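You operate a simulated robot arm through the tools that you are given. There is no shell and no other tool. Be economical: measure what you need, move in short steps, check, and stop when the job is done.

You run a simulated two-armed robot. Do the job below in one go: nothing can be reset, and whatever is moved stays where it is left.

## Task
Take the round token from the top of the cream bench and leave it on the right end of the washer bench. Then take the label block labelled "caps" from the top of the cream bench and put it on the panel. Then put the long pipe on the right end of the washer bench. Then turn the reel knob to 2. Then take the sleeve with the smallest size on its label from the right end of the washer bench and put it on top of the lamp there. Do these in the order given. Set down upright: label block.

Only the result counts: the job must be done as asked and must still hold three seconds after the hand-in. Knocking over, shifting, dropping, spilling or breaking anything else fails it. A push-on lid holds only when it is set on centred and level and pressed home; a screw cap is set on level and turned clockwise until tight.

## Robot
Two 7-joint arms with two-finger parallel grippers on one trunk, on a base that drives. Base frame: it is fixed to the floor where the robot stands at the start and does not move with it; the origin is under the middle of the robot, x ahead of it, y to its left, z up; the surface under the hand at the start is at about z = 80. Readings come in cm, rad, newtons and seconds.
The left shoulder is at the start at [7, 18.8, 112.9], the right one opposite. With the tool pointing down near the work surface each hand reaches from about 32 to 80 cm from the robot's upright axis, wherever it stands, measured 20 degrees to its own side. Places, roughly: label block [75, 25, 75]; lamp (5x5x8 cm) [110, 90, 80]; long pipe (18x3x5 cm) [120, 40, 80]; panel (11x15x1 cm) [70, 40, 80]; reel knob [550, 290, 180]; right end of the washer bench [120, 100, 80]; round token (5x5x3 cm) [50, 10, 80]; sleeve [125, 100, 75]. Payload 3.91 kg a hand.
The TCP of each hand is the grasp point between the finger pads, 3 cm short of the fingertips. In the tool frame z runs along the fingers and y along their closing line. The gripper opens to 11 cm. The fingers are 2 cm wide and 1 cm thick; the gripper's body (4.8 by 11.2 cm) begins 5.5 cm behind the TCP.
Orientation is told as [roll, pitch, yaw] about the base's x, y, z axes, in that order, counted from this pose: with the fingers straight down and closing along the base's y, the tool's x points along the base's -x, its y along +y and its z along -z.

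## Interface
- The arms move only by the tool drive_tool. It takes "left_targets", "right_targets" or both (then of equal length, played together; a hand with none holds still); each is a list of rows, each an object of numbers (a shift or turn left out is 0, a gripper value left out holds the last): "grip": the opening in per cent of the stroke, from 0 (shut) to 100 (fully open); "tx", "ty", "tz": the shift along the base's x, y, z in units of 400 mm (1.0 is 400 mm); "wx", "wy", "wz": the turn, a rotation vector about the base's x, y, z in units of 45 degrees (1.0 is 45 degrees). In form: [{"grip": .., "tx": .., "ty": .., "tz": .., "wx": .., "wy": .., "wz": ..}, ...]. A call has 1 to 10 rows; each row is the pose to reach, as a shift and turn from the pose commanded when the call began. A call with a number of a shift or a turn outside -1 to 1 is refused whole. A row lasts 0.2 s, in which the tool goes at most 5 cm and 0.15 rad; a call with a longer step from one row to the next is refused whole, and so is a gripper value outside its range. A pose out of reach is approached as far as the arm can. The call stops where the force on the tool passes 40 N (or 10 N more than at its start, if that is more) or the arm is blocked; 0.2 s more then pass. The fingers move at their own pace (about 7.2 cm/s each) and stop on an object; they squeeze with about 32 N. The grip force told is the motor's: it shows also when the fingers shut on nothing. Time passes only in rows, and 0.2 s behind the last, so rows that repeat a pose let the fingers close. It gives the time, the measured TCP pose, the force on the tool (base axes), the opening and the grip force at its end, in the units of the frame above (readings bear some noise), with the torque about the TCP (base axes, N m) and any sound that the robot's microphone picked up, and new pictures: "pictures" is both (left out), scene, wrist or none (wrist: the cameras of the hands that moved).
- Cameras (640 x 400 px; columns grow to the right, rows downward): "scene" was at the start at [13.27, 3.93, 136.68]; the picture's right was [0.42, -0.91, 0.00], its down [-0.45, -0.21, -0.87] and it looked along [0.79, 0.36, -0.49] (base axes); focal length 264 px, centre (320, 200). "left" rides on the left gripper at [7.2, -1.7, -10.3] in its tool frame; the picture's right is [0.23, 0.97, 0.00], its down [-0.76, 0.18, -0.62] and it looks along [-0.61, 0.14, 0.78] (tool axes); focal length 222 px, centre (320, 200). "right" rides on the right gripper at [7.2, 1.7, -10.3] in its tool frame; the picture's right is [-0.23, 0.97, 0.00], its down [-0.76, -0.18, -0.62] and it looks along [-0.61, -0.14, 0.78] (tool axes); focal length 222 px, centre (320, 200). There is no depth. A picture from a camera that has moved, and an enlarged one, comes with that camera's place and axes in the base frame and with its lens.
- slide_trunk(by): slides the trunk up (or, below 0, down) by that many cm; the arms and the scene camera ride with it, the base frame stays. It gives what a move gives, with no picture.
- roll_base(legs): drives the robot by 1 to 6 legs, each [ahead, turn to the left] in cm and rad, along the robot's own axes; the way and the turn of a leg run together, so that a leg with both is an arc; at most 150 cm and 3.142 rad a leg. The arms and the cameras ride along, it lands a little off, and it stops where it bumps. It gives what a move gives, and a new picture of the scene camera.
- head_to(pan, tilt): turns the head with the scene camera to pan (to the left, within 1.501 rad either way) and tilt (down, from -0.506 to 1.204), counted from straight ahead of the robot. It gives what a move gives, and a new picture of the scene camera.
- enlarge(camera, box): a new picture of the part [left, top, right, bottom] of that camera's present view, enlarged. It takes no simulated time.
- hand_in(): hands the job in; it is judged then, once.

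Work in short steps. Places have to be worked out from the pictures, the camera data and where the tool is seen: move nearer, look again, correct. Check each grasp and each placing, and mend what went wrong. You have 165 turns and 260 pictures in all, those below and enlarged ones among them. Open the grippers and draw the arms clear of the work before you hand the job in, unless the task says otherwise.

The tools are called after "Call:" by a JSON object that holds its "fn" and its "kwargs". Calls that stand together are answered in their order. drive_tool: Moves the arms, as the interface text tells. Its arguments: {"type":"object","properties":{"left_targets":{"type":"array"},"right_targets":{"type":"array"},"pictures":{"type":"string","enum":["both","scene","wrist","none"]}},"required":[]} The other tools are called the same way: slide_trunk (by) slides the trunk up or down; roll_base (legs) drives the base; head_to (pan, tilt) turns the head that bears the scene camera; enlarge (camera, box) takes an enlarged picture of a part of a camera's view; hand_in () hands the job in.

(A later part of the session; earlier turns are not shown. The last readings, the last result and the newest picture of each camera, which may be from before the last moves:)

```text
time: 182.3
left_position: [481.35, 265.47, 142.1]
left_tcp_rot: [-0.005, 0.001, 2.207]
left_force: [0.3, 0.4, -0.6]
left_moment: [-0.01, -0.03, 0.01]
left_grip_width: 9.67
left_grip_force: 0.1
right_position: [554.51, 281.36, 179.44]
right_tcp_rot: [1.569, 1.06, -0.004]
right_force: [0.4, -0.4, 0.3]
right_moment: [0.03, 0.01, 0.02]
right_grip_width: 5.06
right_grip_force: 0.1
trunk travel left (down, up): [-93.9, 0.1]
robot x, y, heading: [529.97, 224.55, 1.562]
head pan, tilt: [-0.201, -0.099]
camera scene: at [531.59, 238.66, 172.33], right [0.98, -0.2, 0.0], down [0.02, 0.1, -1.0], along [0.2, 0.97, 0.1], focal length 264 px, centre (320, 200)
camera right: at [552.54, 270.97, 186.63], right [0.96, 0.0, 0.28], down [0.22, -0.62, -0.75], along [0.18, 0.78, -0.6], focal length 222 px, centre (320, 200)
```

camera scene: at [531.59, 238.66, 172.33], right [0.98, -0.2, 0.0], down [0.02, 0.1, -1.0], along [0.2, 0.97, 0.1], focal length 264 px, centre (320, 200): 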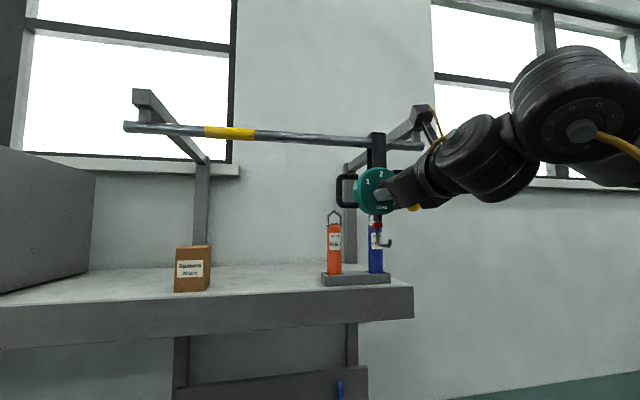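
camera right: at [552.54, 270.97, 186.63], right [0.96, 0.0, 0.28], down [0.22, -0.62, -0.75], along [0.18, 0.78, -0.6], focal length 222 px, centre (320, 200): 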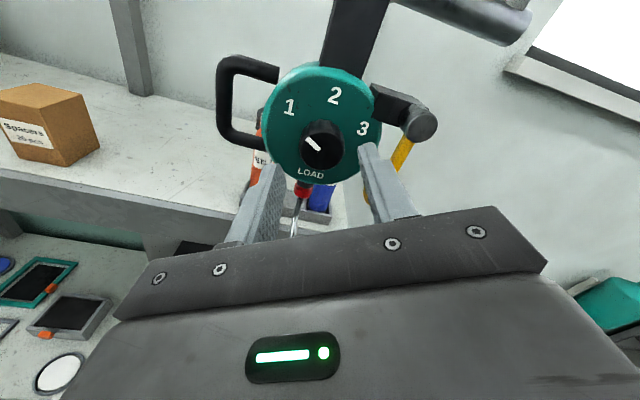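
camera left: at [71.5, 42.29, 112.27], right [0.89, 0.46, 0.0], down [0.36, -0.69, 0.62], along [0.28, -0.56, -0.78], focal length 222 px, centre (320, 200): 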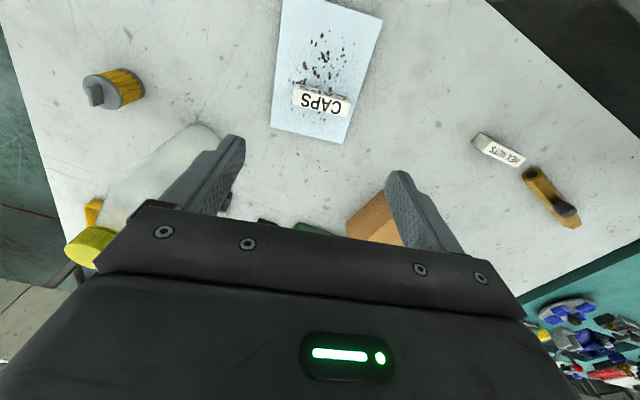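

Knob front is about 3 cm beyond the fingertips, well aligned. Advance slowly ~4.7 cm.

Call:
{"fn": "drive_tool", "kwargs": {"right_targets": [{"tx": 0.004, "ty": 0.04}, {"tx": 0.004, "ty": 0.08}, {"tx": 0.004, "ty": 0.1}, {"tx": 0.004, "ty": 0.118}, {"tx": 0.004, "ty": 0.118}], "pictures": "both"}}

```text
time: 183.5
left_position: [481.43, 264.95, 142.33]
left_tcp_rot: [-0.007, -0.003, 2.205]
left_force: [-0.1, -0.3, 0.1]
left_moment: [-0.01, 0.0, 0.04]
left_grip_width: 9.68
left_grip_force: 0.1
right_position: [554.98, 285.27, 179.7]
right_tcp_rot: [1.578, 1.06, 0.003]
right_force: [0.8, -14.5, -4.7]
right_moment: [-0.35, -0.05, 0.26]
right_grip_width: 5.12
right_grip_force: 1.0
trunk travel left (down, up): [-93.9, 0.1]
robot x, y, heading: [529.76, 224.89, 1.568]
head pan, tilt: [-0.201, -0.099]
camera scene: at [531.69, 238.02, 172.38], right [0.98, -0.2, 0.0], down [0.02, 0.1, -0.99], along [0.2, 0.97, 0.1], focal length 264 px, centre (320, 200)
camera right: at [552.82, 274.96, 186.92], right [0.96, 0.0, 0.28], down [0.22, -0.62, -0.75], along [0.18, 0.78, -0.6], focal length 222 px, centre (320, 200)
```

scene: 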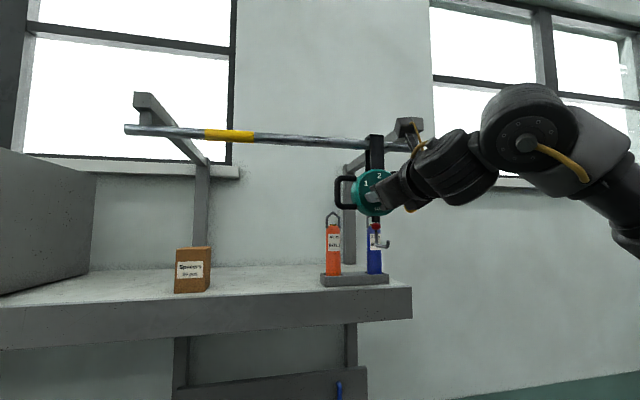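
right: 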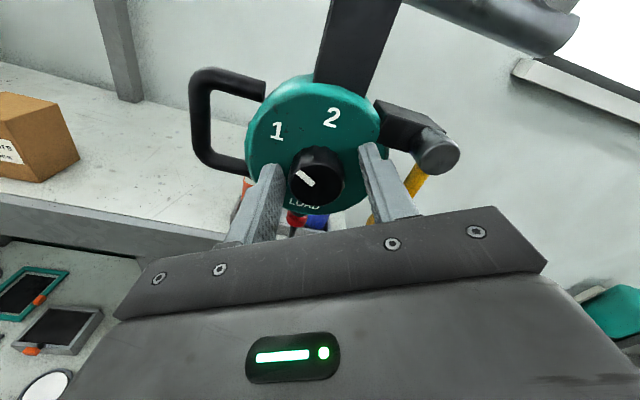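

Fingertips touched the dial face, straddling the knob. Back off about 4 mm from contact and close.

Call:
{"fn": "drive_tool", "kwargs": {"right_targets": [{"ty": -0.028}, {"ty": -0.028, "grip": 0}, {"ty": -0.028, "grip": 0}, {"ty": -0.028, "grip": 0}, {"ty": -0.028, "grip": 0}], "pictures": "wrist"}}

```text
time: 184.7
left_position: [481.45, 265.78, 142.12]
left_tcp_rot: [-0.005, 0.001, 2.204]
left_force: [0.5, -1.1, 0.2]
left_moment: [-0.01, -0.03, -0.03]
left_grip_width: 9.67
left_grip_force: 0.1
right_position: [554.72, 285.18, 179.43]
right_tcp_rot: [1.569, 1.059, -0.003]
right_force: [0.7, 12.3, 9.3]
right_moment: [0.29, 0.01, 0.31]
right_grip_width: 3.32
right_grip_force: 45.4
trunk travel left (down, up): [-93.9, 0.1]
robot x, y, heading: [529.94, 225.03, 1.569]
head pan, tilt: [-0.201, -0.099]
camera right: at [552.7, 274.94, 186.69], right [0.96, 0.0, 0.28], down [0.22, -0.62, -0.75], along [0.17, 0.78, -0.6], focal length 222 px, centre (320, 200)
```

right: 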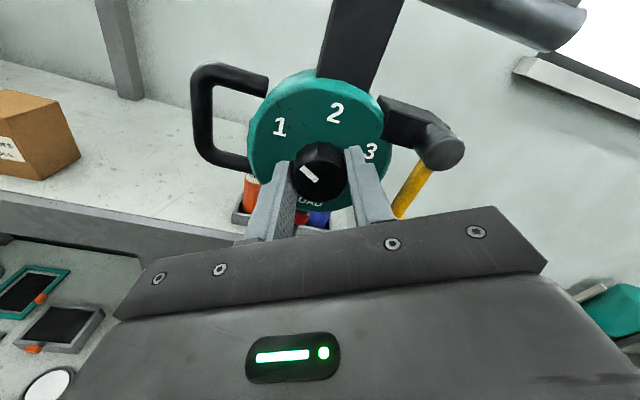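

Knob gripped (3.3 cm). Turn clockwise 45° first, listening for clicks.

Call:
{"fn": "drive_tool", "kwargs": {"right_targets": [{"wy": 0.12}, {"wy": 0.26}, {"wy": 0.4}, {"wy": 0.55}, {"wy": 0.7}, {"wy": 0.85}, {"wy": 1.0}, {"wy": 1.0}], "pictures": "wrist"}}

```text
time: 186.5
left_position: [481.34, 265.77, 142.08]
left_tcp_rot: [-0.005, 0.002, 2.206]
left_force: [-0.6, 0.4, -1.1]
left_moment: [0.01, -0.02, 0.01]
left_grip_width: 9.71
left_grip_force: 0.0
right_position: [554.73, 285.27, 179.36]
right_tcp_rot: [-1.559, 1.295, -3.133]
right_force: [1.4, 17.7, 20.3]
right_moment: [0.37, -0.01, 0.54]
right_grip_width: 3.29
right_grip_force: 44.7
trunk travel left (down, up): [-93.9, 0.1]
robot x, y, heading: [529.53, 224.86, 1.571]
head pan, tilt: [-0.201, -0.099]
camera right: at [558.3, 274.93, 185.99], right [0.88, 0.0, -0.48], down [-0.38, -0.62, -0.68], along [-0.3, 0.78, -0.55], focal length 222 px, centre (320, 200)
```

right: 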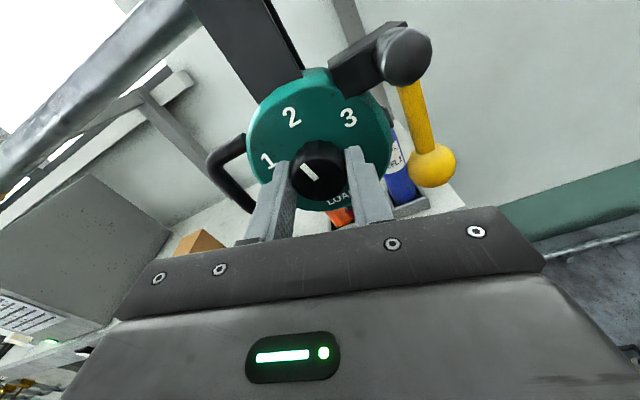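

Enlarge to see where the pointer is.

Call:
{"fn": "enlarge", "kwargs": {"camera": "right", "box": [230, 60, 410, 220]}}

Call:
{"fn": "enlarge", "kwargs": {"camera": "scene", "box": [340, 150, 420, 230]}}

```text
2.50 times, centred on (320, 140) of right
camera zoom: at [558.3, 274.93, 185.99], right [0.88, 0.0, -0.48], down [-0.38, -0.62, -0.68], along [-0.3, 0.78, -0.55], focal length 555 px, centre (320, 350)
```

zoom: 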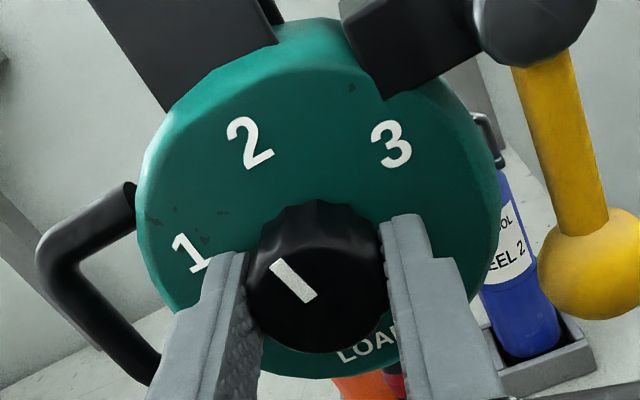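

```text
5.00 times, centred on (380, 190) of scene
camera zoom: at [531.49, 239.07, 172.31], right [0.98, -0.2, 0.0], down [0.02, 0.09, -1.0], along [0.2, 0.97, 0.1], focal length 1320 px, centre (20, 250)
```

zoom: 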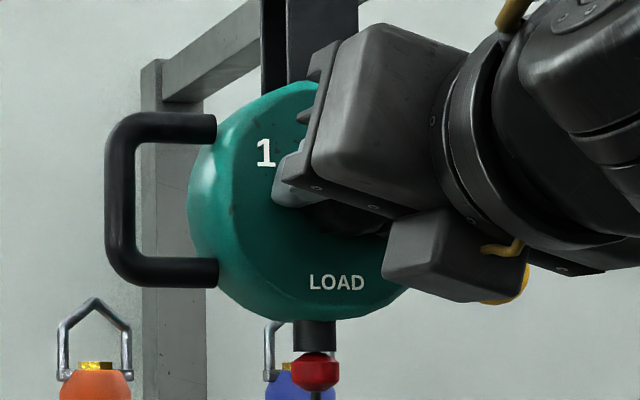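

Pointer is roughly 10–13° short of 2. Turn 12° more.

Call:
{"fn": "drive_tool", "kwargs": {"right_targets": [{"wy": 0.14}, {"wy": 0.27}, {"wy": 0.27}], "pictures": "none"}}

Call:
{"fn": "enlarge", "kwargs": {"camera": "right", "box": [230, 60, 410, 220]}}

```text
time: 187.3
left_position: [481.32, 265.7, 141.99]
left_tcp_rot: [-0.006, 0.003, 2.203]
left_force: [-0.2, 0.8, -1.6]
left_moment: [0.02, 0.01, -0.02]
left_grip_width: 9.68
left_grip_force: 0.1
right_position: [554.73, 285.18, 179.47]
right_tcp_rot: [-1.562, 1.083, -3.138]
right_force: [1.5, 17.5, 20.8]
right_moment: [0.44, 0.0, 0.4]
right_grip_width: 3.31
right_grip_force: 45.1
trunk travel left (down, up): [-93.9, 0.1]
robot x, y, heading: [530.17, 224.81, 1.561]
head pan, tilt: [-0.201, -0.099]
```

```text
2.50 times, centred on (320, 140) of right
camera zoom: at [559.55, 274.93, 185.11], right [0.75, 0.0, -0.66], down [-0.51, -0.62, -0.59], along [-0.41, 0.78, -0.47], focal length 555 px, centre (320, 350)
```

zoom: 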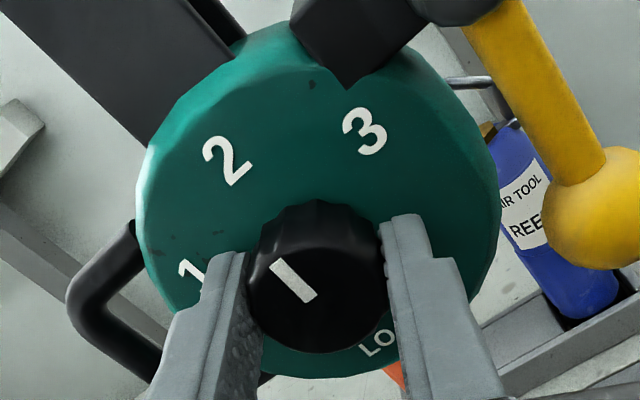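

Pointer is now vertical in world terms (≈89°), i.e. at 2. Open and back away.

Call:
{"fn": "drive_tool", "kwargs": {"right_targets": [{"grip": 46}, {"grip": 46}, {"grip": 46}, {"grip": 46, "ty": -0.06}, {"grip": 46, "ty": -0.16}, {"ty": -0.28}, {"ty": -0.4}], "pictures": "none"}}

Call:
{"fn": "roll_base", "kwargs": {"legs": [[-20, 0]]}}

Call:
{"fn": "enlarge", "kwargs": {"camera": "scene", "box": [305, 150, 395, 230]}}

```text
time: 188.9
left_position: [481.43, 265.14, 142.4]
left_tcp_rot: [-0.008, -0.004, 2.206]
left_force: [-0.1, -0.7, 1.0]
left_moment: [0.04, 0.0, 0.0]
left_grip_width: 9.68
left_grip_force: 0.0
right_position: [554.55, 268.38, 179.56]
right_tcp_rot: [-1.571, 1.082, 3.139]
right_force: [0.0, -0.2, 0.1]
right_moment: [-0.01, -0.02, 0.03]
right_grip_width: 5.07
right_grip_force: 0.0
trunk travel left (down, up): [-93.9, 0.1]
robot x, y, heading: [530.11, 225.19, 1.568]
head pan, tilt: [-0.201, -0.099]
```

```text
time: 190.5
left_position: [481.29, 246.52, 141.93]
left_tcp_rot: [-0.004, 0.002, 2.204]
left_force: [0.4, -0.7, -0.2]
left_moment: [-0.06, 0.01, 0.02]
left_grip_width: 9.69
left_grip_force: 0.0
right_position: [554.8, 250.03, 179.23]
right_tcp_rot: [-1.558, 1.086, -3.132]
right_force: [0.0, 0.9, -0.8]
right_moment: [-0.05, 0.02, 0.02]
right_grip_width: 5.08
right_grip_force: 0.1
trunk travel left (down, up): [-93.9, 0.1]
robot x, y, heading: [529.57, 205.57, 1.569]
head pan, tilt: [-0.201, -0.099]
camera scene: at [531.51, 219.75, 172.28], right [0.98, -0.21, 0.0], down [0.02, 0.09, -1.0], along [0.2, 0.97, 0.1], focal length 264 px, centre (320, 200)
```

scene: 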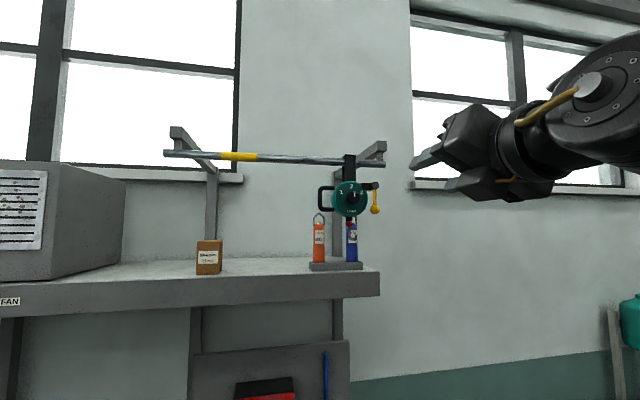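

```text
5.00 times, centred on (350, 190) of scene
camera zoom: at [531.51, 219.75, 172.28], right [0.98, -0.21, 0.0], down [0.02, 0.09, -1.0], along [0.2, 0.97, 0.1], focal length 1320 px, centre (170, 250)
```

zoom: 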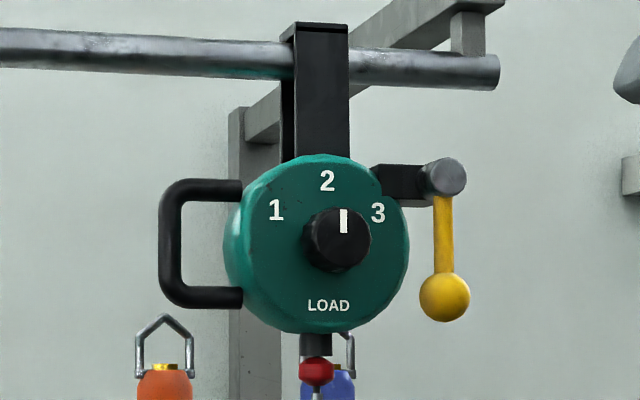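

Dial reads 2. Now return the right hand to the pointing-down pose.

Call:
{"fn": "drive_tool", "kwargs": {"right_targets": [{"wy": -0.15, "tz": -0.08}, {"wy": -0.3, "tz": -0.16}, {"wy": -0.45, "tz": -0.24}, {"wy": -0.62, "tz": -0.32}, {"wy": -0.62, "tz": -0.42}, {"wy": -0.62, "tz": -0.5}], "pictures": "none"}}

Call:
{"fn": "drive_tool", "kwargs": {"right_targets": [{"wx": -0.18, "tz": -0.1}, {"wx": -0.36, "tz": -0.2}, {"wx": -0.54, "tz": -0.3}, {"wx": -0.72, "tz": -0.4}, {"wx": -0.9, "tz": -0.5}, {"wx": -1.0, "tz": -0.55}], "pictures": "none"}}

Call:
{"fn": "drive_tool", "kwargs": {"right_targets": [{"wx": -0.18, "tz": -0.1}, {"wx": -0.36, "tz": -0.2}, {"wx": -0.54, "tz": -0.3}, {"wx": -0.72, "tz": -0.4}, {"wx": -0.9, "tz": -0.5}, {"wx": -1.0, "tz": -0.5}], "pictures": "wrist"}}

```text
time: 191.9
left_position: [481.31, 246.37, 141.98]
left_tcp_rot: [-0.006, 0.003, 2.202]
left_force: [-1.0, 0.1, -1.0]
left_moment: [0.03, -0.01, -0.03]
left_grip_width: 9.64
left_grip_force: 0.1
right_position: [554.34, 253.27, 162.6]
right_tcp_rot: [0.245, 1.565, -1.33]
right_force: [0.1, 0.6, 0.0]
right_moment: [0.0, 0.01, 0.02]
right_grip_width: 5.07
right_grip_force: 0.0
right hand out of reach, approached as far as the arm can: row 5, 6
trunk travel left (down, up): [-93.9, 0.1]
robot x, y, heading: [529.57, 205.42, 1.565]
head pan, tilt: [-0.201, -0.099]
```

```text
time: 193.3
left_position: [481.87, 246.53, 142.17]
left_tcp_rot: [-0.001, -0.001, 2.204]
left_force: [0.2, 0.1, 0.1]
left_moment: [-0.02, 0.01, 0.02]
left_grip_width: 9.68
left_grip_force: 0.2
right_position: [555.0, 253.17, 140.51]
right_tcp_rot: [0.0, 0.781, -1.573]
right_force: [0.4, -0.2, -0.6]
right_moment: [0.01, 0.01, 0.03]
right_grip_width: 5.06
right_grip_force: 0.0
right hand out of reach, approached as far as the arm can: row 1, 2, 3
trunk travel left (down, up): [-93.9, 0.1]
robot x, y, heading: [529.29, 205.64, 1.566]
head pan, tilt: [-0.201, -0.099]
```

```text
time: 194.7
left_position: [481.41, 246.18, 142.24]
left_tcp_rot: [-0.007, 0.0, 2.202]
left_force: [-0.4, 0.7, 0.2]
left_moment: [0.01, 0.01, 0.04]
left_grip_width: 9.65
left_grip_force: 0.0
right_position: [554.52, 253.04, 120.76]
right_tcp_rot: [0.002, -0.003, -1.57]
right_force: [0.4, 0.2, -0.8]
right_moment: [-0.02, 0.0, 0.02]
right_grip_width: 5.06
right_grip_force: 0.1
trunk travel left (down, up): [-93.9, 0.1]
robot x, y, heading: [530.14, 205.71, 1.566]
head pan, tilt: [-0.201, -0.099]
camera right: at [556.13, 260.2, 131.13], right [0.97, -0.23, 0.0], down [-0.18, -0.76, 0.62], along [-0.14, -0.61, -0.78], focal length 222 px, centre (320, 200)
```

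right: 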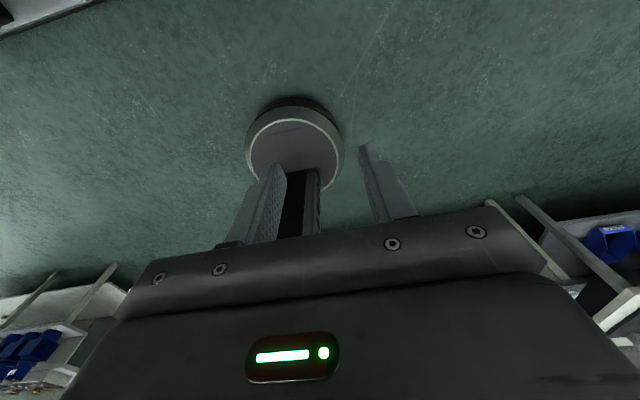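

Hand is down again. Drive back down the aisle toward the washer bench end.

Call:
{"fn": "roll_base", "kwargs": {"legs": [[0, 1.575], [150, 0], [150, 0], [150, 0]]}}

```text
time: 219.9
left_position: [39.5, 169.0, 142.14]
left_tcp_rot: [-0.008, -0.002, -2.53]
left_force: [-0.4, -0.6, 0.0]
left_moment: [0.0, 0.03, 0.04]
left_grip_width: 9.68
left_grip_force: 0.0
right_position: [34.33, 242.38, 120.74]
right_tcp_rot: [0.004, 0.0, -0.02]
right_force: [0.0, -0.4, 0.4]
right_moment: [0.03, 0.0, -0.02]
right_grip_width: 5.1
right_grip_force: 0.1
trunk travel left (down, up): [-93.9, 0.1]
robot x, y, heading: [80.88, 216.83, 3.115]
head pan, tilt: [-0.201, -0.099]
camera scene: at [67.74, 218.79, 172.35], right [0.23, 0.97, 0.0], down [-0.1, 0.02, -0.99], along [-0.97, 0.23, 0.1], focal length 264 px, centre (320, 200)
```

scene: 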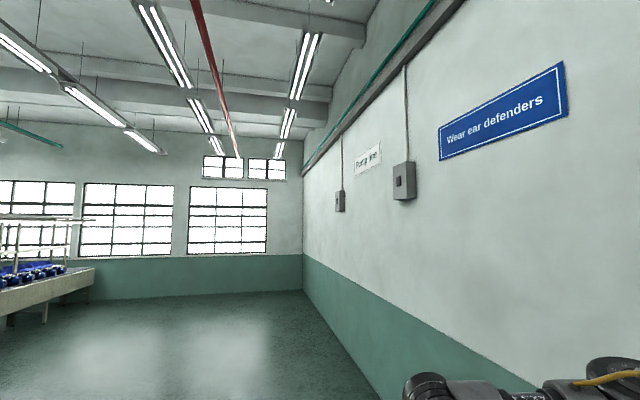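

Continue: to x≈36, turn toward −y, advance, then face the washer bench.

Call:
{"fn": "roll_base", "kwargs": {"legs": [[45, 0], [0, 1.6], [120, 0], [0, 1.3]]}}

Call:
{"fn": "head_to", "kwargs": {"pan": 0.2, "tilt": 0.6}}

```text
time: 235.4
left_position: [85.65, 132.08, 142.21]
left_tcp_rot: [-0.004, -0.003, 0.335]
left_force: [0.3, -0.3, -0.1]
left_moment: [0.02, 0.01, -0.02]
left_grip_width: 9.67
left_grip_force: 0.0
right_position: [70.67, 60.35, 120.7]
right_tcp_rot: [0.004, 0.0, 2.845]
right_force: [-0.8, 0.4, 0.1]
right_moment: [0.01, 0.03, 0.01]
right_grip_width: 5.05
right_grip_force: 0.1
trunk travel left (down, up): [-93.9, 0.1]
robot x, y, heading: [32.42, 98.27, -0.306]
head pan, tilt: [-0.201, -0.099]
camera scene: at [45.04, 92.3, 172.34], right [-0.48, -0.88, 0.0], down [0.09, -0.05, -1.0], along [0.87, -0.48, 0.1], focal length 264 px, centre (320, 200)
```

scene: 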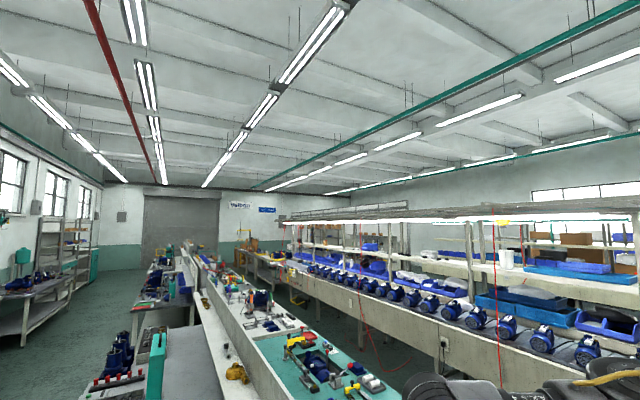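

```text
time: 236.5
left_position: [85.56, 132.27, 142.19]
left_tcp_rot: [-0.006, -0.001, 0.336]
left_force: [0.4, -0.5, -0.4]
left_moment: [-0.01, 0.0, 0.0]
left_grip_width: 9.68
left_grip_force: 0.1
right_position: [70.81, 60.36, 120.78]
right_tcp_rot: [0.004, 0.0, 2.844]
right_force: [-0.2, -0.1, 0.3]
right_moment: [-0.02, -0.04, 0.04]
right_grip_width: 5.07
right_grip_force: 0.1
trunk travel left (down, up): [-93.9, 0.1]
robot x, y, heading: [32.79, 97.86, -0.306]
head pan, tilt: [0.201, 0.6]
camera scene: at [46.22, 95.67, 165.94], right [-0.1, -0.99, 0.0], down [-0.56, 0.06, -0.83], along [0.82, -0.09, -0.56], focal length 264 px, centre (320, 200)
```

scene: 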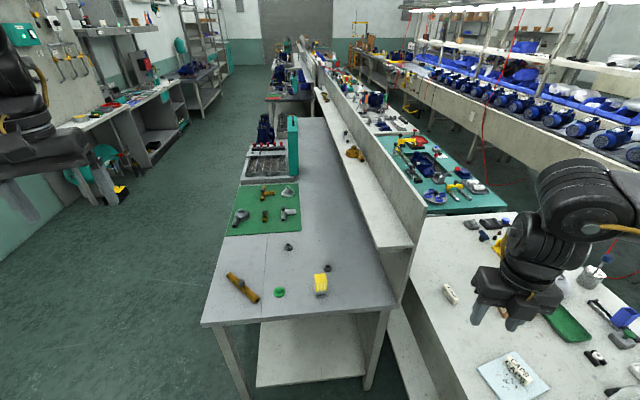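

Everything is in place. Move forward, lower the trunk, and look at the sleeves.

Call:
{"fn": "roll_base", "kwargs": {"legs": [[17, 0]]}}

Call:
{"fn": "slide_trunk", "kwargs": {"by": -16}}

Call:
{"fn": "head_to", "kwargs": {"pan": 0.3, "tilt": 0.7}}

Call:
{"fn": "enlarge", "kwargs": {"camera": "scene", "box": [280, 140, 400, 260]}}

```text
time: 238.0
left_position: [101.33, 127.27, 142.37]
left_tcp_rot: [-0.008, -0.004, 0.334]
left_force: [0.6, -0.4, 0.8]
left_moment: [-0.05, -0.01, 0.0]
left_grip_width: 9.69
left_grip_force: 0.1
right_position: [86.54, 55.36, 120.72]
right_tcp_rot: [0.002, 0.002, 2.844]
right_force: [-0.8, 0.0, 0.1]
right_moment: [-0.03, 0.02, 0.0]
right_grip_width: 5.06
right_grip_force: 0.1
trunk travel left (down, up): [-93.9, 0.1]
robot x, y, heading: [48.89, 92.9, -0.302]
head pan, tilt: [0.201, 0.6]
camera scene: at [61.91, 90.73, 165.98], right [-0.1, -0.99, 0.0], down [-0.56, 0.06, -0.83], along [0.82, -0.09, -0.56], focal length 264 px, centre (320, 200)
```

scene: 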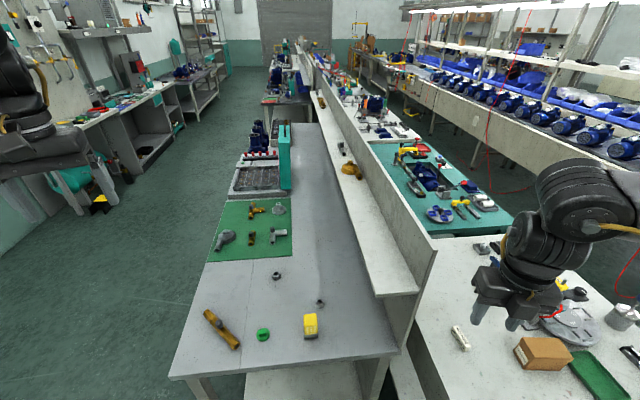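

```text
time: 239.8
left_position: [101.71, 127.31, 126.19]
left_tcp_rot: [-0.008, -0.001, 0.336]
left_force: [-0.4, -1.0, 0.7]
left_moment: [0.0, -0.01, 0.0]
left_grip_width: 9.67
left_grip_force: 0.1
right_position: [86.82, 55.21, 104.75]
right_tcp_rot: [0.005, 0.0, 2.846]
right_force: [-0.5, -0.2, -0.4]
right_moment: [0.0, -0.02, 0.01]
right_grip_width: 5.07
right_grip_force: 0.1
trunk travel left (down, up): [-77.9, 16.1]
robot x, y, heading: [48.75, 93.27, -0.308]
head pan, tilt: [0.201, 0.6]
```

```text
time: 240.5
left_position: [101.75, 127.25, 126.06]
left_tcp_rot: [-0.007, -0.001, 0.337]
left_force: [0.4, 0.7, 0.5]
left_moment: [-0.03, 0.0, -0.01]
left_grip_width: 9.71
left_grip_force: 0.1
right_position: [86.77, 55.38, 104.84]
right_tcp_rot: [0.003, -0.001, 2.845]
right_force: [0.4, -0.8, -0.2]
right_moment: [0.02, 0.04, -0.02]
right_grip_width: 5.09
right_grip_force: 0.0
trunk travel left (down, up): [-77.9, 16.1]
robot x, y, heading: [48.81, 92.83, -0.305]
head pan, tilt: [0.3, 0.7]
camera scene: at [62.05, 91.48, 149.08], right [0.0, -1.0, 0.0], down [-0.64, 0.0, -0.77], along [0.77, 0.0, -0.64], focal length 264 px, centre (320, 200)
```

scene: 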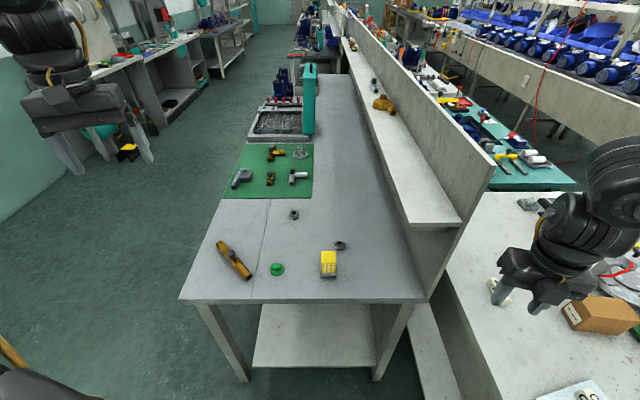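

```text
3.33 times, centred on (340, 200) of scene
camera zoom: at [62.05, 91.48, 149.08], right [0.0, -1.0, 0.0], down [-0.64, 0.0, -0.77], along [0.77, 0.0, -0.64], focal length 880 px, centre (253, 200)
```

zoom: 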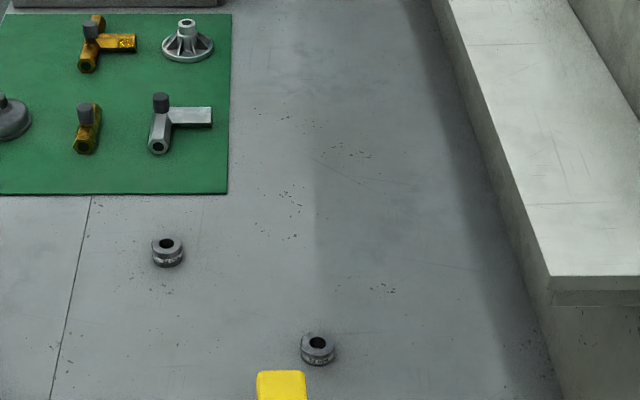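

Call:
{"fn": "enlarge", "kwargs": {"camera": "scene", "box": [325, 232, 355, 256]}}

Call:
{"fn": "enlarge", "kwargs": {"camera": "scene", "box": [280, 203, 310, 227]}}

```text
16.00 times, centred on (340, 244) of scene
camera zoom: at [62.05, 91.48, 149.08], right [0.0, -1.0, 0.0], down [-0.64, 0.0, -0.77], along [0.77, 0.0, -0.64], focal length 4225 px, centre (0, -504)
```

zoom: 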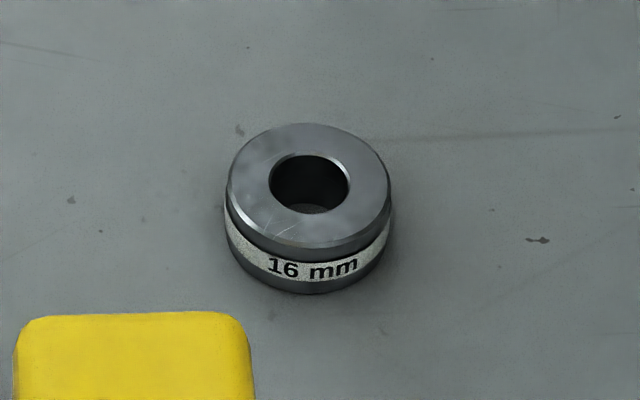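

```text
16.00 times, centred on (295, 215) of scene
camera zoom: at [62.05, 91.48, 149.08], right [0.0, -1.0, 0.0], down [-0.64, 0.0, -0.77], along [0.77, 0.0, -0.64], focal length 4225 px, centre (720, -40)
```

zoom: 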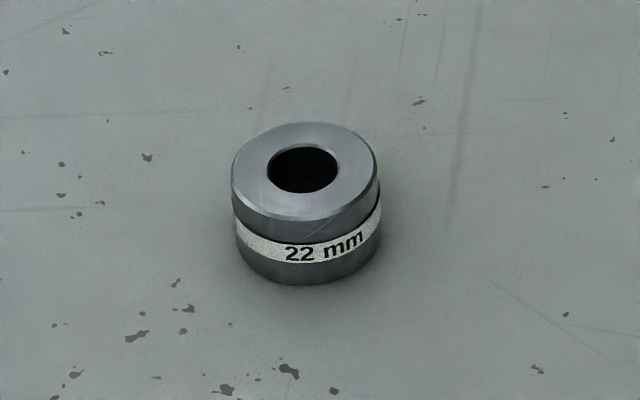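

Sizes: 16 mm (near the lamp, ≈(120.4,85.1)) is smaller than 22 mm. I'll use the left arm: turn the base right 0.25 and turn the left wrist clockwise.

Call:
{"fn": "roll_base", "kwargs": {"legs": [[0, -0.25]]}}

Call:
{"fn": "drive_tool", "kwargs": {"left_targets": [{"wz": -0.18}, {"wz": -0.36}, {"wz": -0.54}, {"wz": -0.72}, {"wz": -0.9}, {"wz": -1.0}], "pictures": "none"}}

Call:
{"fn": "drive_tool", "kwargs": {"left_targets": [{"wz": -0.18, "tz": -0.05}, {"wz": -0.36, "tz": -0.1}, {"wz": -0.54, "tz": -0.15}, {"wz": -0.72, "tz": -0.2}, {"wz": -0.9, "tz": -0.25}, {"wz": -1.0, "tz": -0.3}], "pictures": "wrist"}}

```text
time: 241.7
left_position: [108.65, 112.98, 126.22]
left_tcp_rot: [-0.006, -0.001, 0.084]
left_force: [-0.7, -0.4, -0.2]
left_moment: [0.0, 0.01, 0.03]
left_grip_width: 9.67
left_grip_force: 0.1
right_position: [76.29, 47.03, 104.73]
right_tcp_rot: [0.004, 0.001, 2.593]
right_force: [-0.2, 0.0, 0.3]
right_moment: [0.0, -0.03, 0.0]
right_grip_width: 5.07
right_grip_force: 0.1
trunk travel left (down, up): [-77.9, 16.1]
robot x, y, heading: [49.1, 93.08, -0.553]
head pan, tilt: [0.3, 0.7]
camera scene: at [61.3, 88.27, 149.07], right [-0.25, -0.97, 0.0], down [-0.62, 0.16, -0.76], along [0.74, -0.19, -0.64], focal length 264 px, centre (320, 200)
```

scene: 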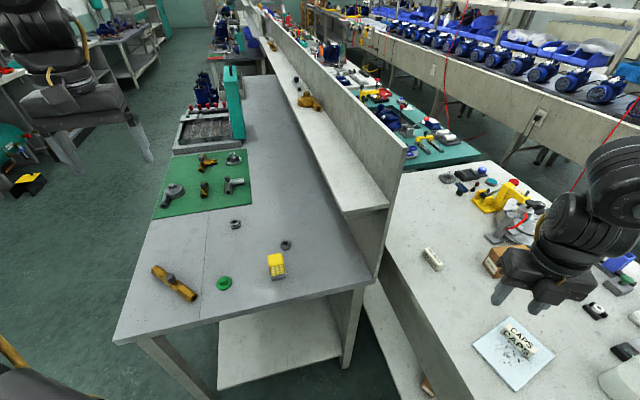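

```text
time: 243.1
left_position: [108.56, 112.95, 126.14]
left_tcp_rot: [-0.008, -0.003, -0.702]
left_force: [-0.2, -0.4, -0.4]
left_moment: [0.0, -0.06, -0.01]
left_grip_width: 9.68
left_grip_force: 0.0
right_position: [76.34, 47.0, 104.77]
right_tcp_rot: [0.004, 0.0, 2.593]
right_force: [0.5, -0.1, 0.6]
right_moment: [0.01, 0.02, 0.02]
right_grip_width: 5.05
right_grip_force: 0.1
trunk travel left (down, up): [-77.9, 16.1]
robot x, y, heading: [48.54, 92.76, -0.555]
head pan, tilt: [0.3, 0.7]
```

```text
time: 244.5
left_position: [108.67, 112.96, 114.04]
left_tcp_rot: [-0.004, -0.002, -1.488]
left_force: [0.5, -0.5, -0.1]
left_moment: [-0.02, -0.02, 0.0]
left_grip_width: 9.71
left_grip_force: 0.2
right_position: [76.31, 47.02, 104.79]
right_tcp_rot: [0.005, -0.002, 2.593]
right_force: [-0.2, 0.0, -0.3]
right_moment: [-0.04, 0.0, 0.01]
right_grip_width: 5.06
right_grip_force: 0.0
trunk travel left (down, up): [-77.9, 16.1]
robot x, y, heading: [48.9, 92.68, -0.556]
head pan, tilt: [0.3, 0.7]
camera left: at [106.41, 120.1, 124.35], right [0.95, 0.31, -0.01], down [0.24, -0.74, 0.62], along [0.19, -0.6, -0.78], focal length 222 px, centre (320, 200)
```

left: 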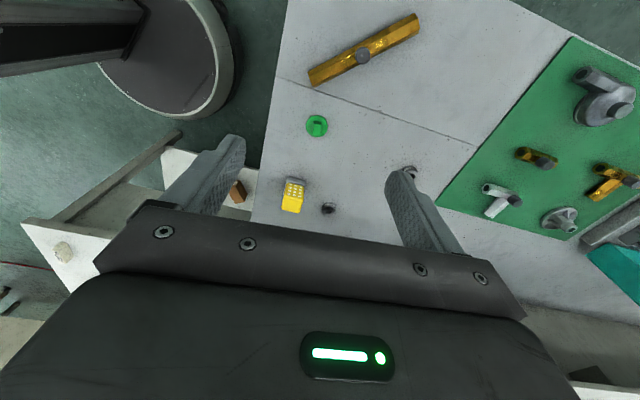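

Carry the left hand over the 16 mm sleeve.

Call:
{"fn": "drive_tool", "kwargs": {"left_targets": [{"tx": 0.04, "ty": -0.1, "grip": 60}, {"tx": 0.08, "ty": -0.2}, {"tx": 0.13, "ty": -0.3}, {"tx": 0.18, "ty": -0.4}, {"tx": 0.23, "ty": -0.5}, {"tx": 0.27, "ty": -0.6}, {"tx": 0.293, "ty": -0.6975}, {"tx": 0.293, "ty": -0.6975, "tz": -0.12}, {"tx": 0.293, "ty": -0.6975, "tz": -0.24}, {"tx": 0.293, "ty": -0.6975, "tz": -0.35}], "pictures": "both"}}

```text
time: 246.7
left_position: [116.63, 91.55, 103.17]
left_tcp_rot: [-0.006, -0.005, -1.487]
left_force: [-0.1, 0.3, -0.3]
left_moment: [0.01, 0.02, 0.01]
left_grip_width: 6.6
left_grip_force: 0.0
left hand out of reach, approached as far as the arm can: row 6, 7, 8, 9, 10
right_position: [76.32, 46.98, 104.73]
right_tcp_rot: [0.003, 0.001, 2.596]
right_force: [0.3, 0.1, -0.8]
right_moment: [0.0, 0.02, 0.0]
right_grip_width: 5.07
right_grip_force: 0.1
trunk travel left (down, up): [-77.9, 16.1]
robot x, y, heading: [48.9, 92.8, -0.554]
head pan, tilt: [0.3, 0.7]
camera scene: at [61.25, 88.26, 149.08], right [-0.25, -0.97, 0.0], down [-0.62, 0.16, -0.76], along [0.74, -0.19, -0.64], focal length 264 px, centre (320, 200)
camera left: at [114.28, 98.63, 113.54], right [0.95, 0.31, -0.01], down [0.24, -0.74, 0.63], along [0.19, -0.6, -0.78], focal length 222 px, centre (320, 200)
```

scene: 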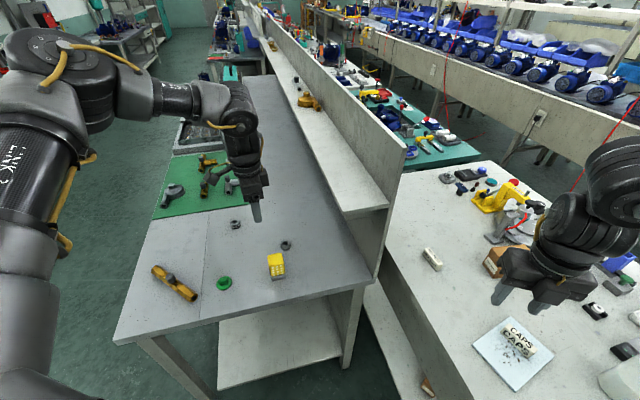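
left: 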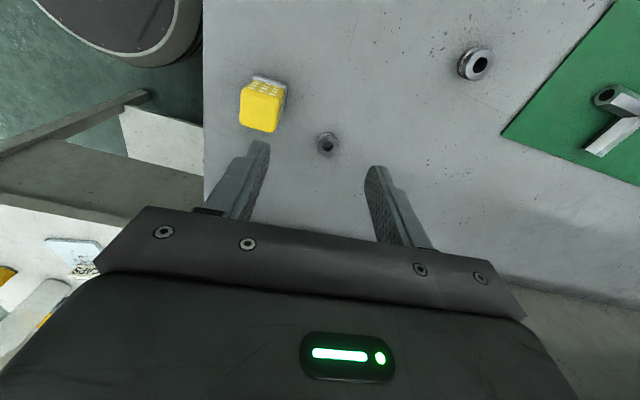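

The left arm's inward bearing limit (~30°) again. Pull back a bit, then turn the base right 0.27 more.

Call:
{"fn": "drive_tool", "kwargs": {"left_targets": [{"tx": -0.08, "ty": 0.05}, {"tx": -0.16, "ty": 0.12, "tz": 0.02}, {"tx": -0.24, "ty": 0.2, "tz": 0.03}, {"tx": -0.28, "ty": 0.24, "tz": 0.04}], "pictures": "none"}}

Call:
{"fn": "roll_base", "kwargs": {"legs": [[0, -0.27]]}}

```text
time: 247.7
left_position: [105.6, 101.08, 105.07]
left_tcp_rot: [-0.004, -0.001, -1.487]
left_force: [-0.3, -0.8, 0.0]
left_moment: [-0.02, -0.02, 0.0]
left_grip_width: 6.62
left_grip_force: 0.1
right_position: [76.3, 47.14, 104.77]
right_tcp_rot: [0.004, 0.001, 2.594]
right_force: [0.0, 0.6, 0.0]
right_moment: [0.0, -0.05, -0.01]
right_grip_width: 5.06
right_grip_force: 0.1
trunk travel left (down, up): [-77.9, 16.1]
robot x, y, heading: [48.72, 93.14, -0.555]
head pan, tilt: [0.3, 0.7]
```

```text
time: 249.0
left_position: [105.73, 85.43, 105.07]
left_tcp_rot: [-0.007, -0.002, -1.759]
left_force: [-0.2, 0.8, -0.1]
left_moment: [0.04, -0.01, -0.03]
left_grip_width: 6.58
left_grip_force: 0.0
right_position: [62.98, 41.36, 104.82]
right_tcp_rot: [0.006, 0.002, 2.321]
right_force: [0.6, 0.8, -0.1]
right_moment: [0.03, 0.0, 0.01]
right_grip_width: 5.04
right_grip_force: 0.0
trunk travel left (down, up): [-77.9, 16.1]
robot x, y, heading: [48.79, 93.24, -0.825]
head pan, tilt: [0.3, 0.7]
camera scene: at [59.58, 85.1, 149.07], right [-0.5, -0.86, 0.0], down [-0.56, 0.32, -0.76], along [0.66, -0.38, -0.64], focal length 264 px, centre (320, 200)
```

scene: 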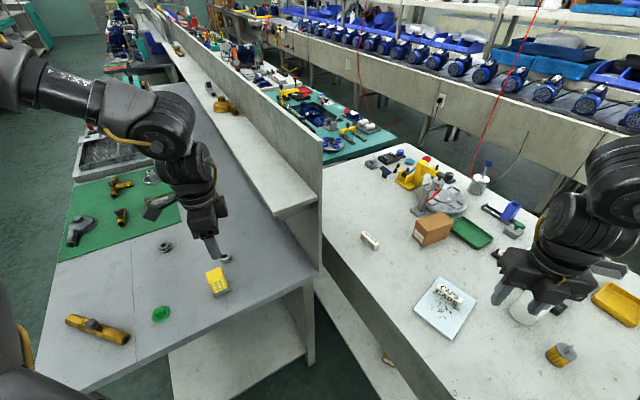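

Now extend the left hand over the sleeve.

Call:
{"fn": "drive_tool", "kwargs": {"left_targets": [{"tx": 0.08}, {"tx": 0.16}, {"tx": 0.24, "tz": -0.03}, {"tx": 0.31, "ty": -0.005, "tz": -0.08}, {"tx": 0.367, "ty": -0.01, "tz": -0.14}, {"tx": 0.367, "ty": -0.01, "tz": -0.2}, {"tx": 0.367, "ty": -0.01, "tz": -0.2}], "pictures": "wrist"}}

```text
time: 250.6
left_position: [120.28, 85.21, 97.13]
left_tcp_rot: [-0.007, -0.002, -1.758]
left_force: [0.2, 0.0, -0.4]
left_moment: [0.0, 0.01, 0.0]
left_grip_width: 6.59
left_grip_force: 0.0
right_position: [62.97, 41.42, 104.82]
right_tcp_rot: [0.003, 0.0, 2.321]
right_force: [0.3, -0.1, -0.1]
right_moment: [0.02, 0.01, 0.02]
right_grip_width: 5.1
right_grip_force: 0.0
trunk travel left (down, up): [-77.9, 16.1]
robot x, y, heading: [48.82, 92.66, -0.828]
head pan, tilt: [0.3, 0.7]
camera left: at [120.01, 92.56, 107.41], right [1.0, 0.04, -0.01], down [0.04, -0.78, 0.62], along [0.02, -0.62, -0.78], focal length 222 px, centre (320, 200)
```

left: 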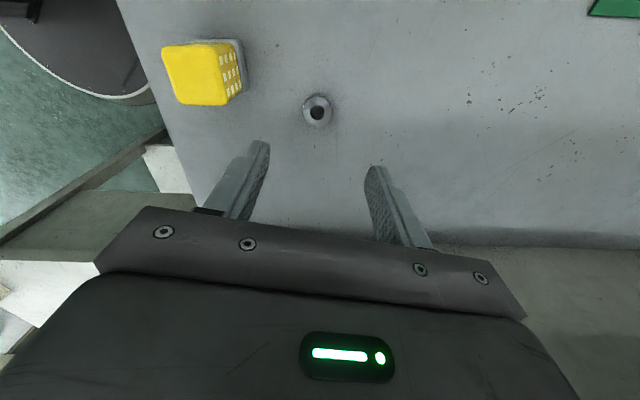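

Sleeve at (119.8,85.0); lamp top centre ≈(110.4,89.1). Descend onto the sleeve.

Call:
{"fn": "drive_tool", "kwargs": {"left_targets": [{"tx": -0.012, "ty": -0.005, "tz": -0.11}, {"tx": -0.012, "ty": -0.005, "tz": -0.22}, {"tx": -0.012, "ty": -0.005, "tz": -0.3}, {"tx": -0.012, "ty": -0.005, "tz": -0.33}, {"tx": -0.012, "ty": -0.005, "tz": -0.33}], "pictures": "wrist"}}

```text
time: 251.8
left_position: [117.93, 87.12, 90.19]
left_tcp_rot: [-0.005, -0.001, -1.761]
left_force: [-0.1, -0.7, -0.7]
left_moment: [-0.03, 0.0, 0.02]
left_grip_width: 6.62
left_grip_force: 0.2
left hand out of reach, approached as far as the arm can: row 2, 3, 4, 5
right_position: [63.01, 41.42, 104.74]
right_tcp_rot: [0.004, -0.002, 2.322]
right_force: [-0.1, 0.0, 0.7]
right_moment: [0.01, 0.01, 0.02]
right_grip_width: 5.1
right_grip_force: 0.1
trunk travel left (down, up): [-77.9, 16.1]
robot x, y, heading: [49.27, 92.66, -0.823]
head pan, tilt: [0.3, 0.7]
camera left: at [117.68, 94.53, 100.55], right [1.0, 0.04, -0.01], down [0.04, -0.78, 0.62], along [0.02, -0.62, -0.78], focal length 222 px, centre (320, 200)
```

left: 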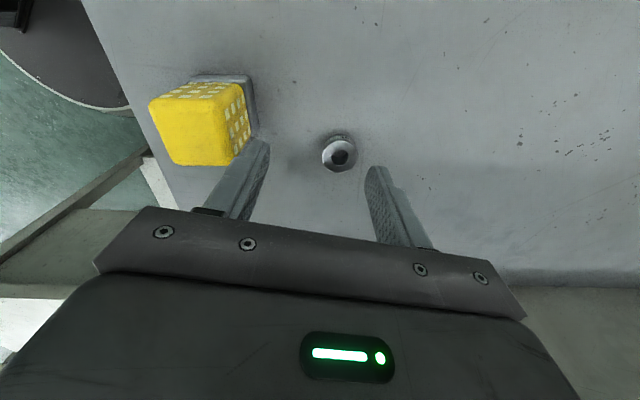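

Extension limit with the trunk high. Raise the hand, then lower the trunk 13 cm.

Call:
{"fn": "drive_tool", "kwargs": {"left_targets": [{"tz": 0.1}, {"tz": 0.2}, {"tz": 0.3}, {"tz": 0.32}], "right_targets": [{"tz": 0.03}, {"tz": 0.06}, {"tz": 0.1}, {"tz": 0.12}], "pictures": "none"}}

Call:
{"fn": "slide_trunk", "kwargs": {"by": -13}}

Call:
{"fn": "drive_tool", "kwargs": {"left_targets": [{"tx": 0.02, "ty": -0.02}, {"tx": 0.045, "ty": -0.053}, {"tx": 0.045, "ty": -0.053}], "pictures": "wrist"}}

```text
time: 252.8
left_position: [118.17, 87.24, 102.92]
left_tcp_rot: [-0.008, -0.001, -1.759]
left_force: [0.5, -0.5, -0.2]
left_moment: [0.01, -0.03, 0.02]
left_grip_width: 6.63
left_grip_force: 0.1
right_position: [62.88, 41.41, 109.62]
right_tcp_rot: [0.004, -0.002, 2.321]
right_force: [0.2, 0.4, -0.2]
right_moment: [0.0, 0.0, -0.01]
right_grip_width: 5.09
right_grip_force: 0.1
trunk travel left (down, up): [-77.9, 16.1]
robot x, y, heading: [49.1, 92.59, -0.829]
head pan, tilt: [0.3, 0.7]
```

```text
time: 254.4
left_position: [118.2, 87.18, 90.02]
left_tcp_rot: [-0.007, 0.0, -1.757]
left_force: [-0.2, -1.0, 0.4]
left_moment: [-0.02, 0.01, 0.02]
left_grip_width: 6.58
left_grip_force: 0.0
right_position: [62.93, 41.38, 96.49]
right_tcp_rot: [0.003, 0.0, 2.319]
right_force: [0.2, 0.0, 0.3]
right_moment: [0.02, 0.0, 0.03]
right_grip_width: 5.02
right_grip_force: 0.1
trunk travel left (down, up): [-64.9, 29.1]
robot x, y, heading: [48.95, 93.14, -0.826]
head pan, tilt: [0.3, 0.7]
```

```text
time: 255.2
left_position: [119.92, 84.97, 89.85]
left_tcp_rot: [-0.006, -0.001, -1.758]
left_force: [-0.2, 0.5, -0.3]
left_moment: [-0.02, -0.03, 0.01]
left_grip_width: 6.58
left_grip_force: 0.1
right_position: [62.99, 41.43, 96.49]
right_tcp_rot: [0.004, -0.002, 2.321]
right_force: [-0.1, 0.5, 0.2]
right_moment: [-0.03, 0.02, -0.02]
right_grip_width: 5.06
right_grip_force: 0.1
trunk travel left (down, up): [-64.9, 29.1]
robot x, y, heading: [48.48, 93.09, -0.832]
head pan, tilt: [0.3, 0.7]
camera left: at [119.71, 92.49, 100.21], right [1.0, 0.04, -0.01], down [0.04, -0.78, 0.62], along [0.02, -0.62, -0.78], focal length 222 px, centre (320, 200)
```

left: 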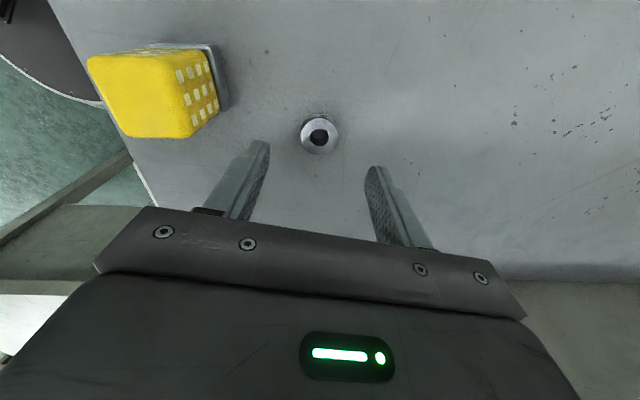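

Centred over the sleeve. Descend to grasp height.

Call:
{"fn": "drive_tool", "kwargs": {"left_targets": [{"tz": -0.08}, {"tz": -0.14}, {"tz": -0.168}, {"tz": -0.168}], "pictures": "wrist"}}

```text
time: 256.2
left_position: [119.86, 85.27, 83.26]
left_tcp_rot: [-0.009, -0.002, -1.76]
left_force: [0.4, 0.5, -0.1]
left_moment: [-0.02, 0.06, -0.02]
left_grip_width: 6.59
left_grip_force: 0.0
right_position: [63.0, 41.42, 96.62]
right_tcp_rot: [0.003, 0.001, 2.322]
right_force: [-0.8, 0.1, -0.4]
right_moment: [-0.05, 0.02, -0.02]
right_grip_width: 5.05
right_grip_force: 0.1
trunk travel left (down, up): [-64.9, 29.1]
robot x, y, heading: [48.94, 92.88, -0.829]
head pan, tilt: [0.3, 0.7]
camera left: at [119.59, 92.58, 93.51], right [1.0, 0.04, -0.01], down [0.04, -0.78, 0.62], along [0.02, -0.62, -0.78], focal length 222 px, centre (320, 200)
```

left: 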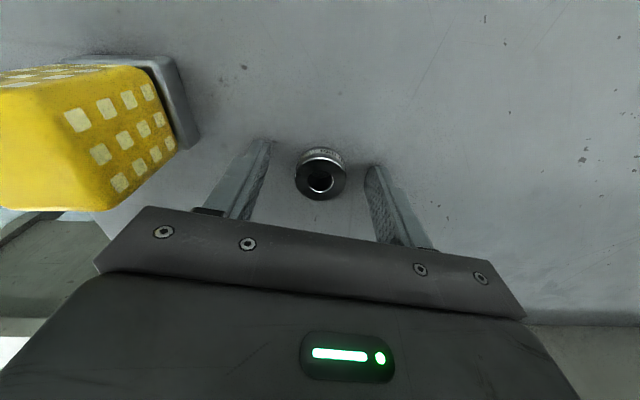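

Sleeve is centred between the fingers. Close.

Call:
{"fn": "drive_tool", "kwargs": {"left_targets": [{"grip": 0}, {"grip": 0}, {"grip": 0}, {"grip": 0}], "pictures": "none"}}

Call:
{"fn": "drive_tool", "kwargs": {"left_targets": [{"tz": 0.08}, {"tz": 0.18}, {"tz": 0.3}, {"tz": 0.35}], "pictures": "both"}}

```text
time: 257.2
left_position: [119.86, 85.2, 83.19]
left_tcp_rot: [-0.008, -0.001, -1.76]
left_force: [0.0, -0.9, 1.4]
left_moment: [-0.04, -0.04, -0.01]
left_grip_width: 3.27
left_grip_force: 31.5
right_position: [63.02, 41.32, 96.55]
right_tcp_rot: [0.003, 0.001, 2.322]
right_force: [-0.1, 1.0, 0.7]
right_moment: [0.0, -0.03, -0.01]
right_grip_width: 5.05
right_grip_force: 0.0
trunk travel left (down, up): [-64.9, 29.1]
robot x, y, heading: [48.81, 92.78, -0.83]
head pan, tilt: [0.3, 0.7]
```

```text
time: 258.2
left_position: [119.87, 84.97, 97.25]
left_tcp_rot: [-0.008, -0.002, -1.759]
left_force: [0.1, -0.2, -1.3]
left_moment: [0.03, -0.01, -0.01]
left_grip_width: 3.26
left_grip_force: 32.3
right_position: [62.92, 41.37, 96.52]
right_tcp_rot: [0.003, 0.001, 2.323]
right_force: [-0.5, 0.2, 0.2]
right_moment: [0.0, -0.03, 0.02]
right_grip_width: 5.04
right_grip_force: 0.1
trunk travel left (down, up): [-64.9, 29.1]
robot x, y, heading: [48.76, 92.62, -0.829]
head pan, tilt: [0.3, 0.7]
camera scene: at [59.51, 85.05, 136.07], right [-0.5, -0.86, 0.0], down [-0.56, 0.32, -0.76], along [0.66, -0.38, -0.64], focal length 264 px, centre (320, 200)
camera left: at [119.58, 92.45, 107.64], right [1.0, 0.04, -0.01], down [0.04, -0.78, 0.62], along [0.02, -0.62, -0.78], focal length 222 px, centre (320, 200)
```

scene: 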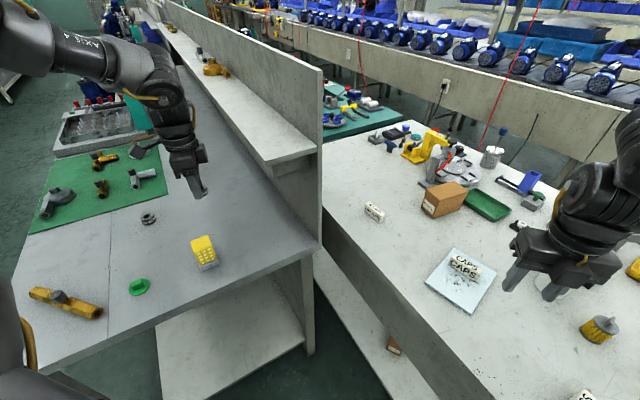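
left: 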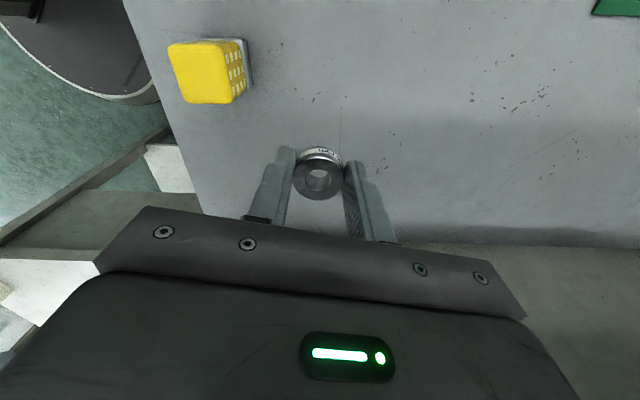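

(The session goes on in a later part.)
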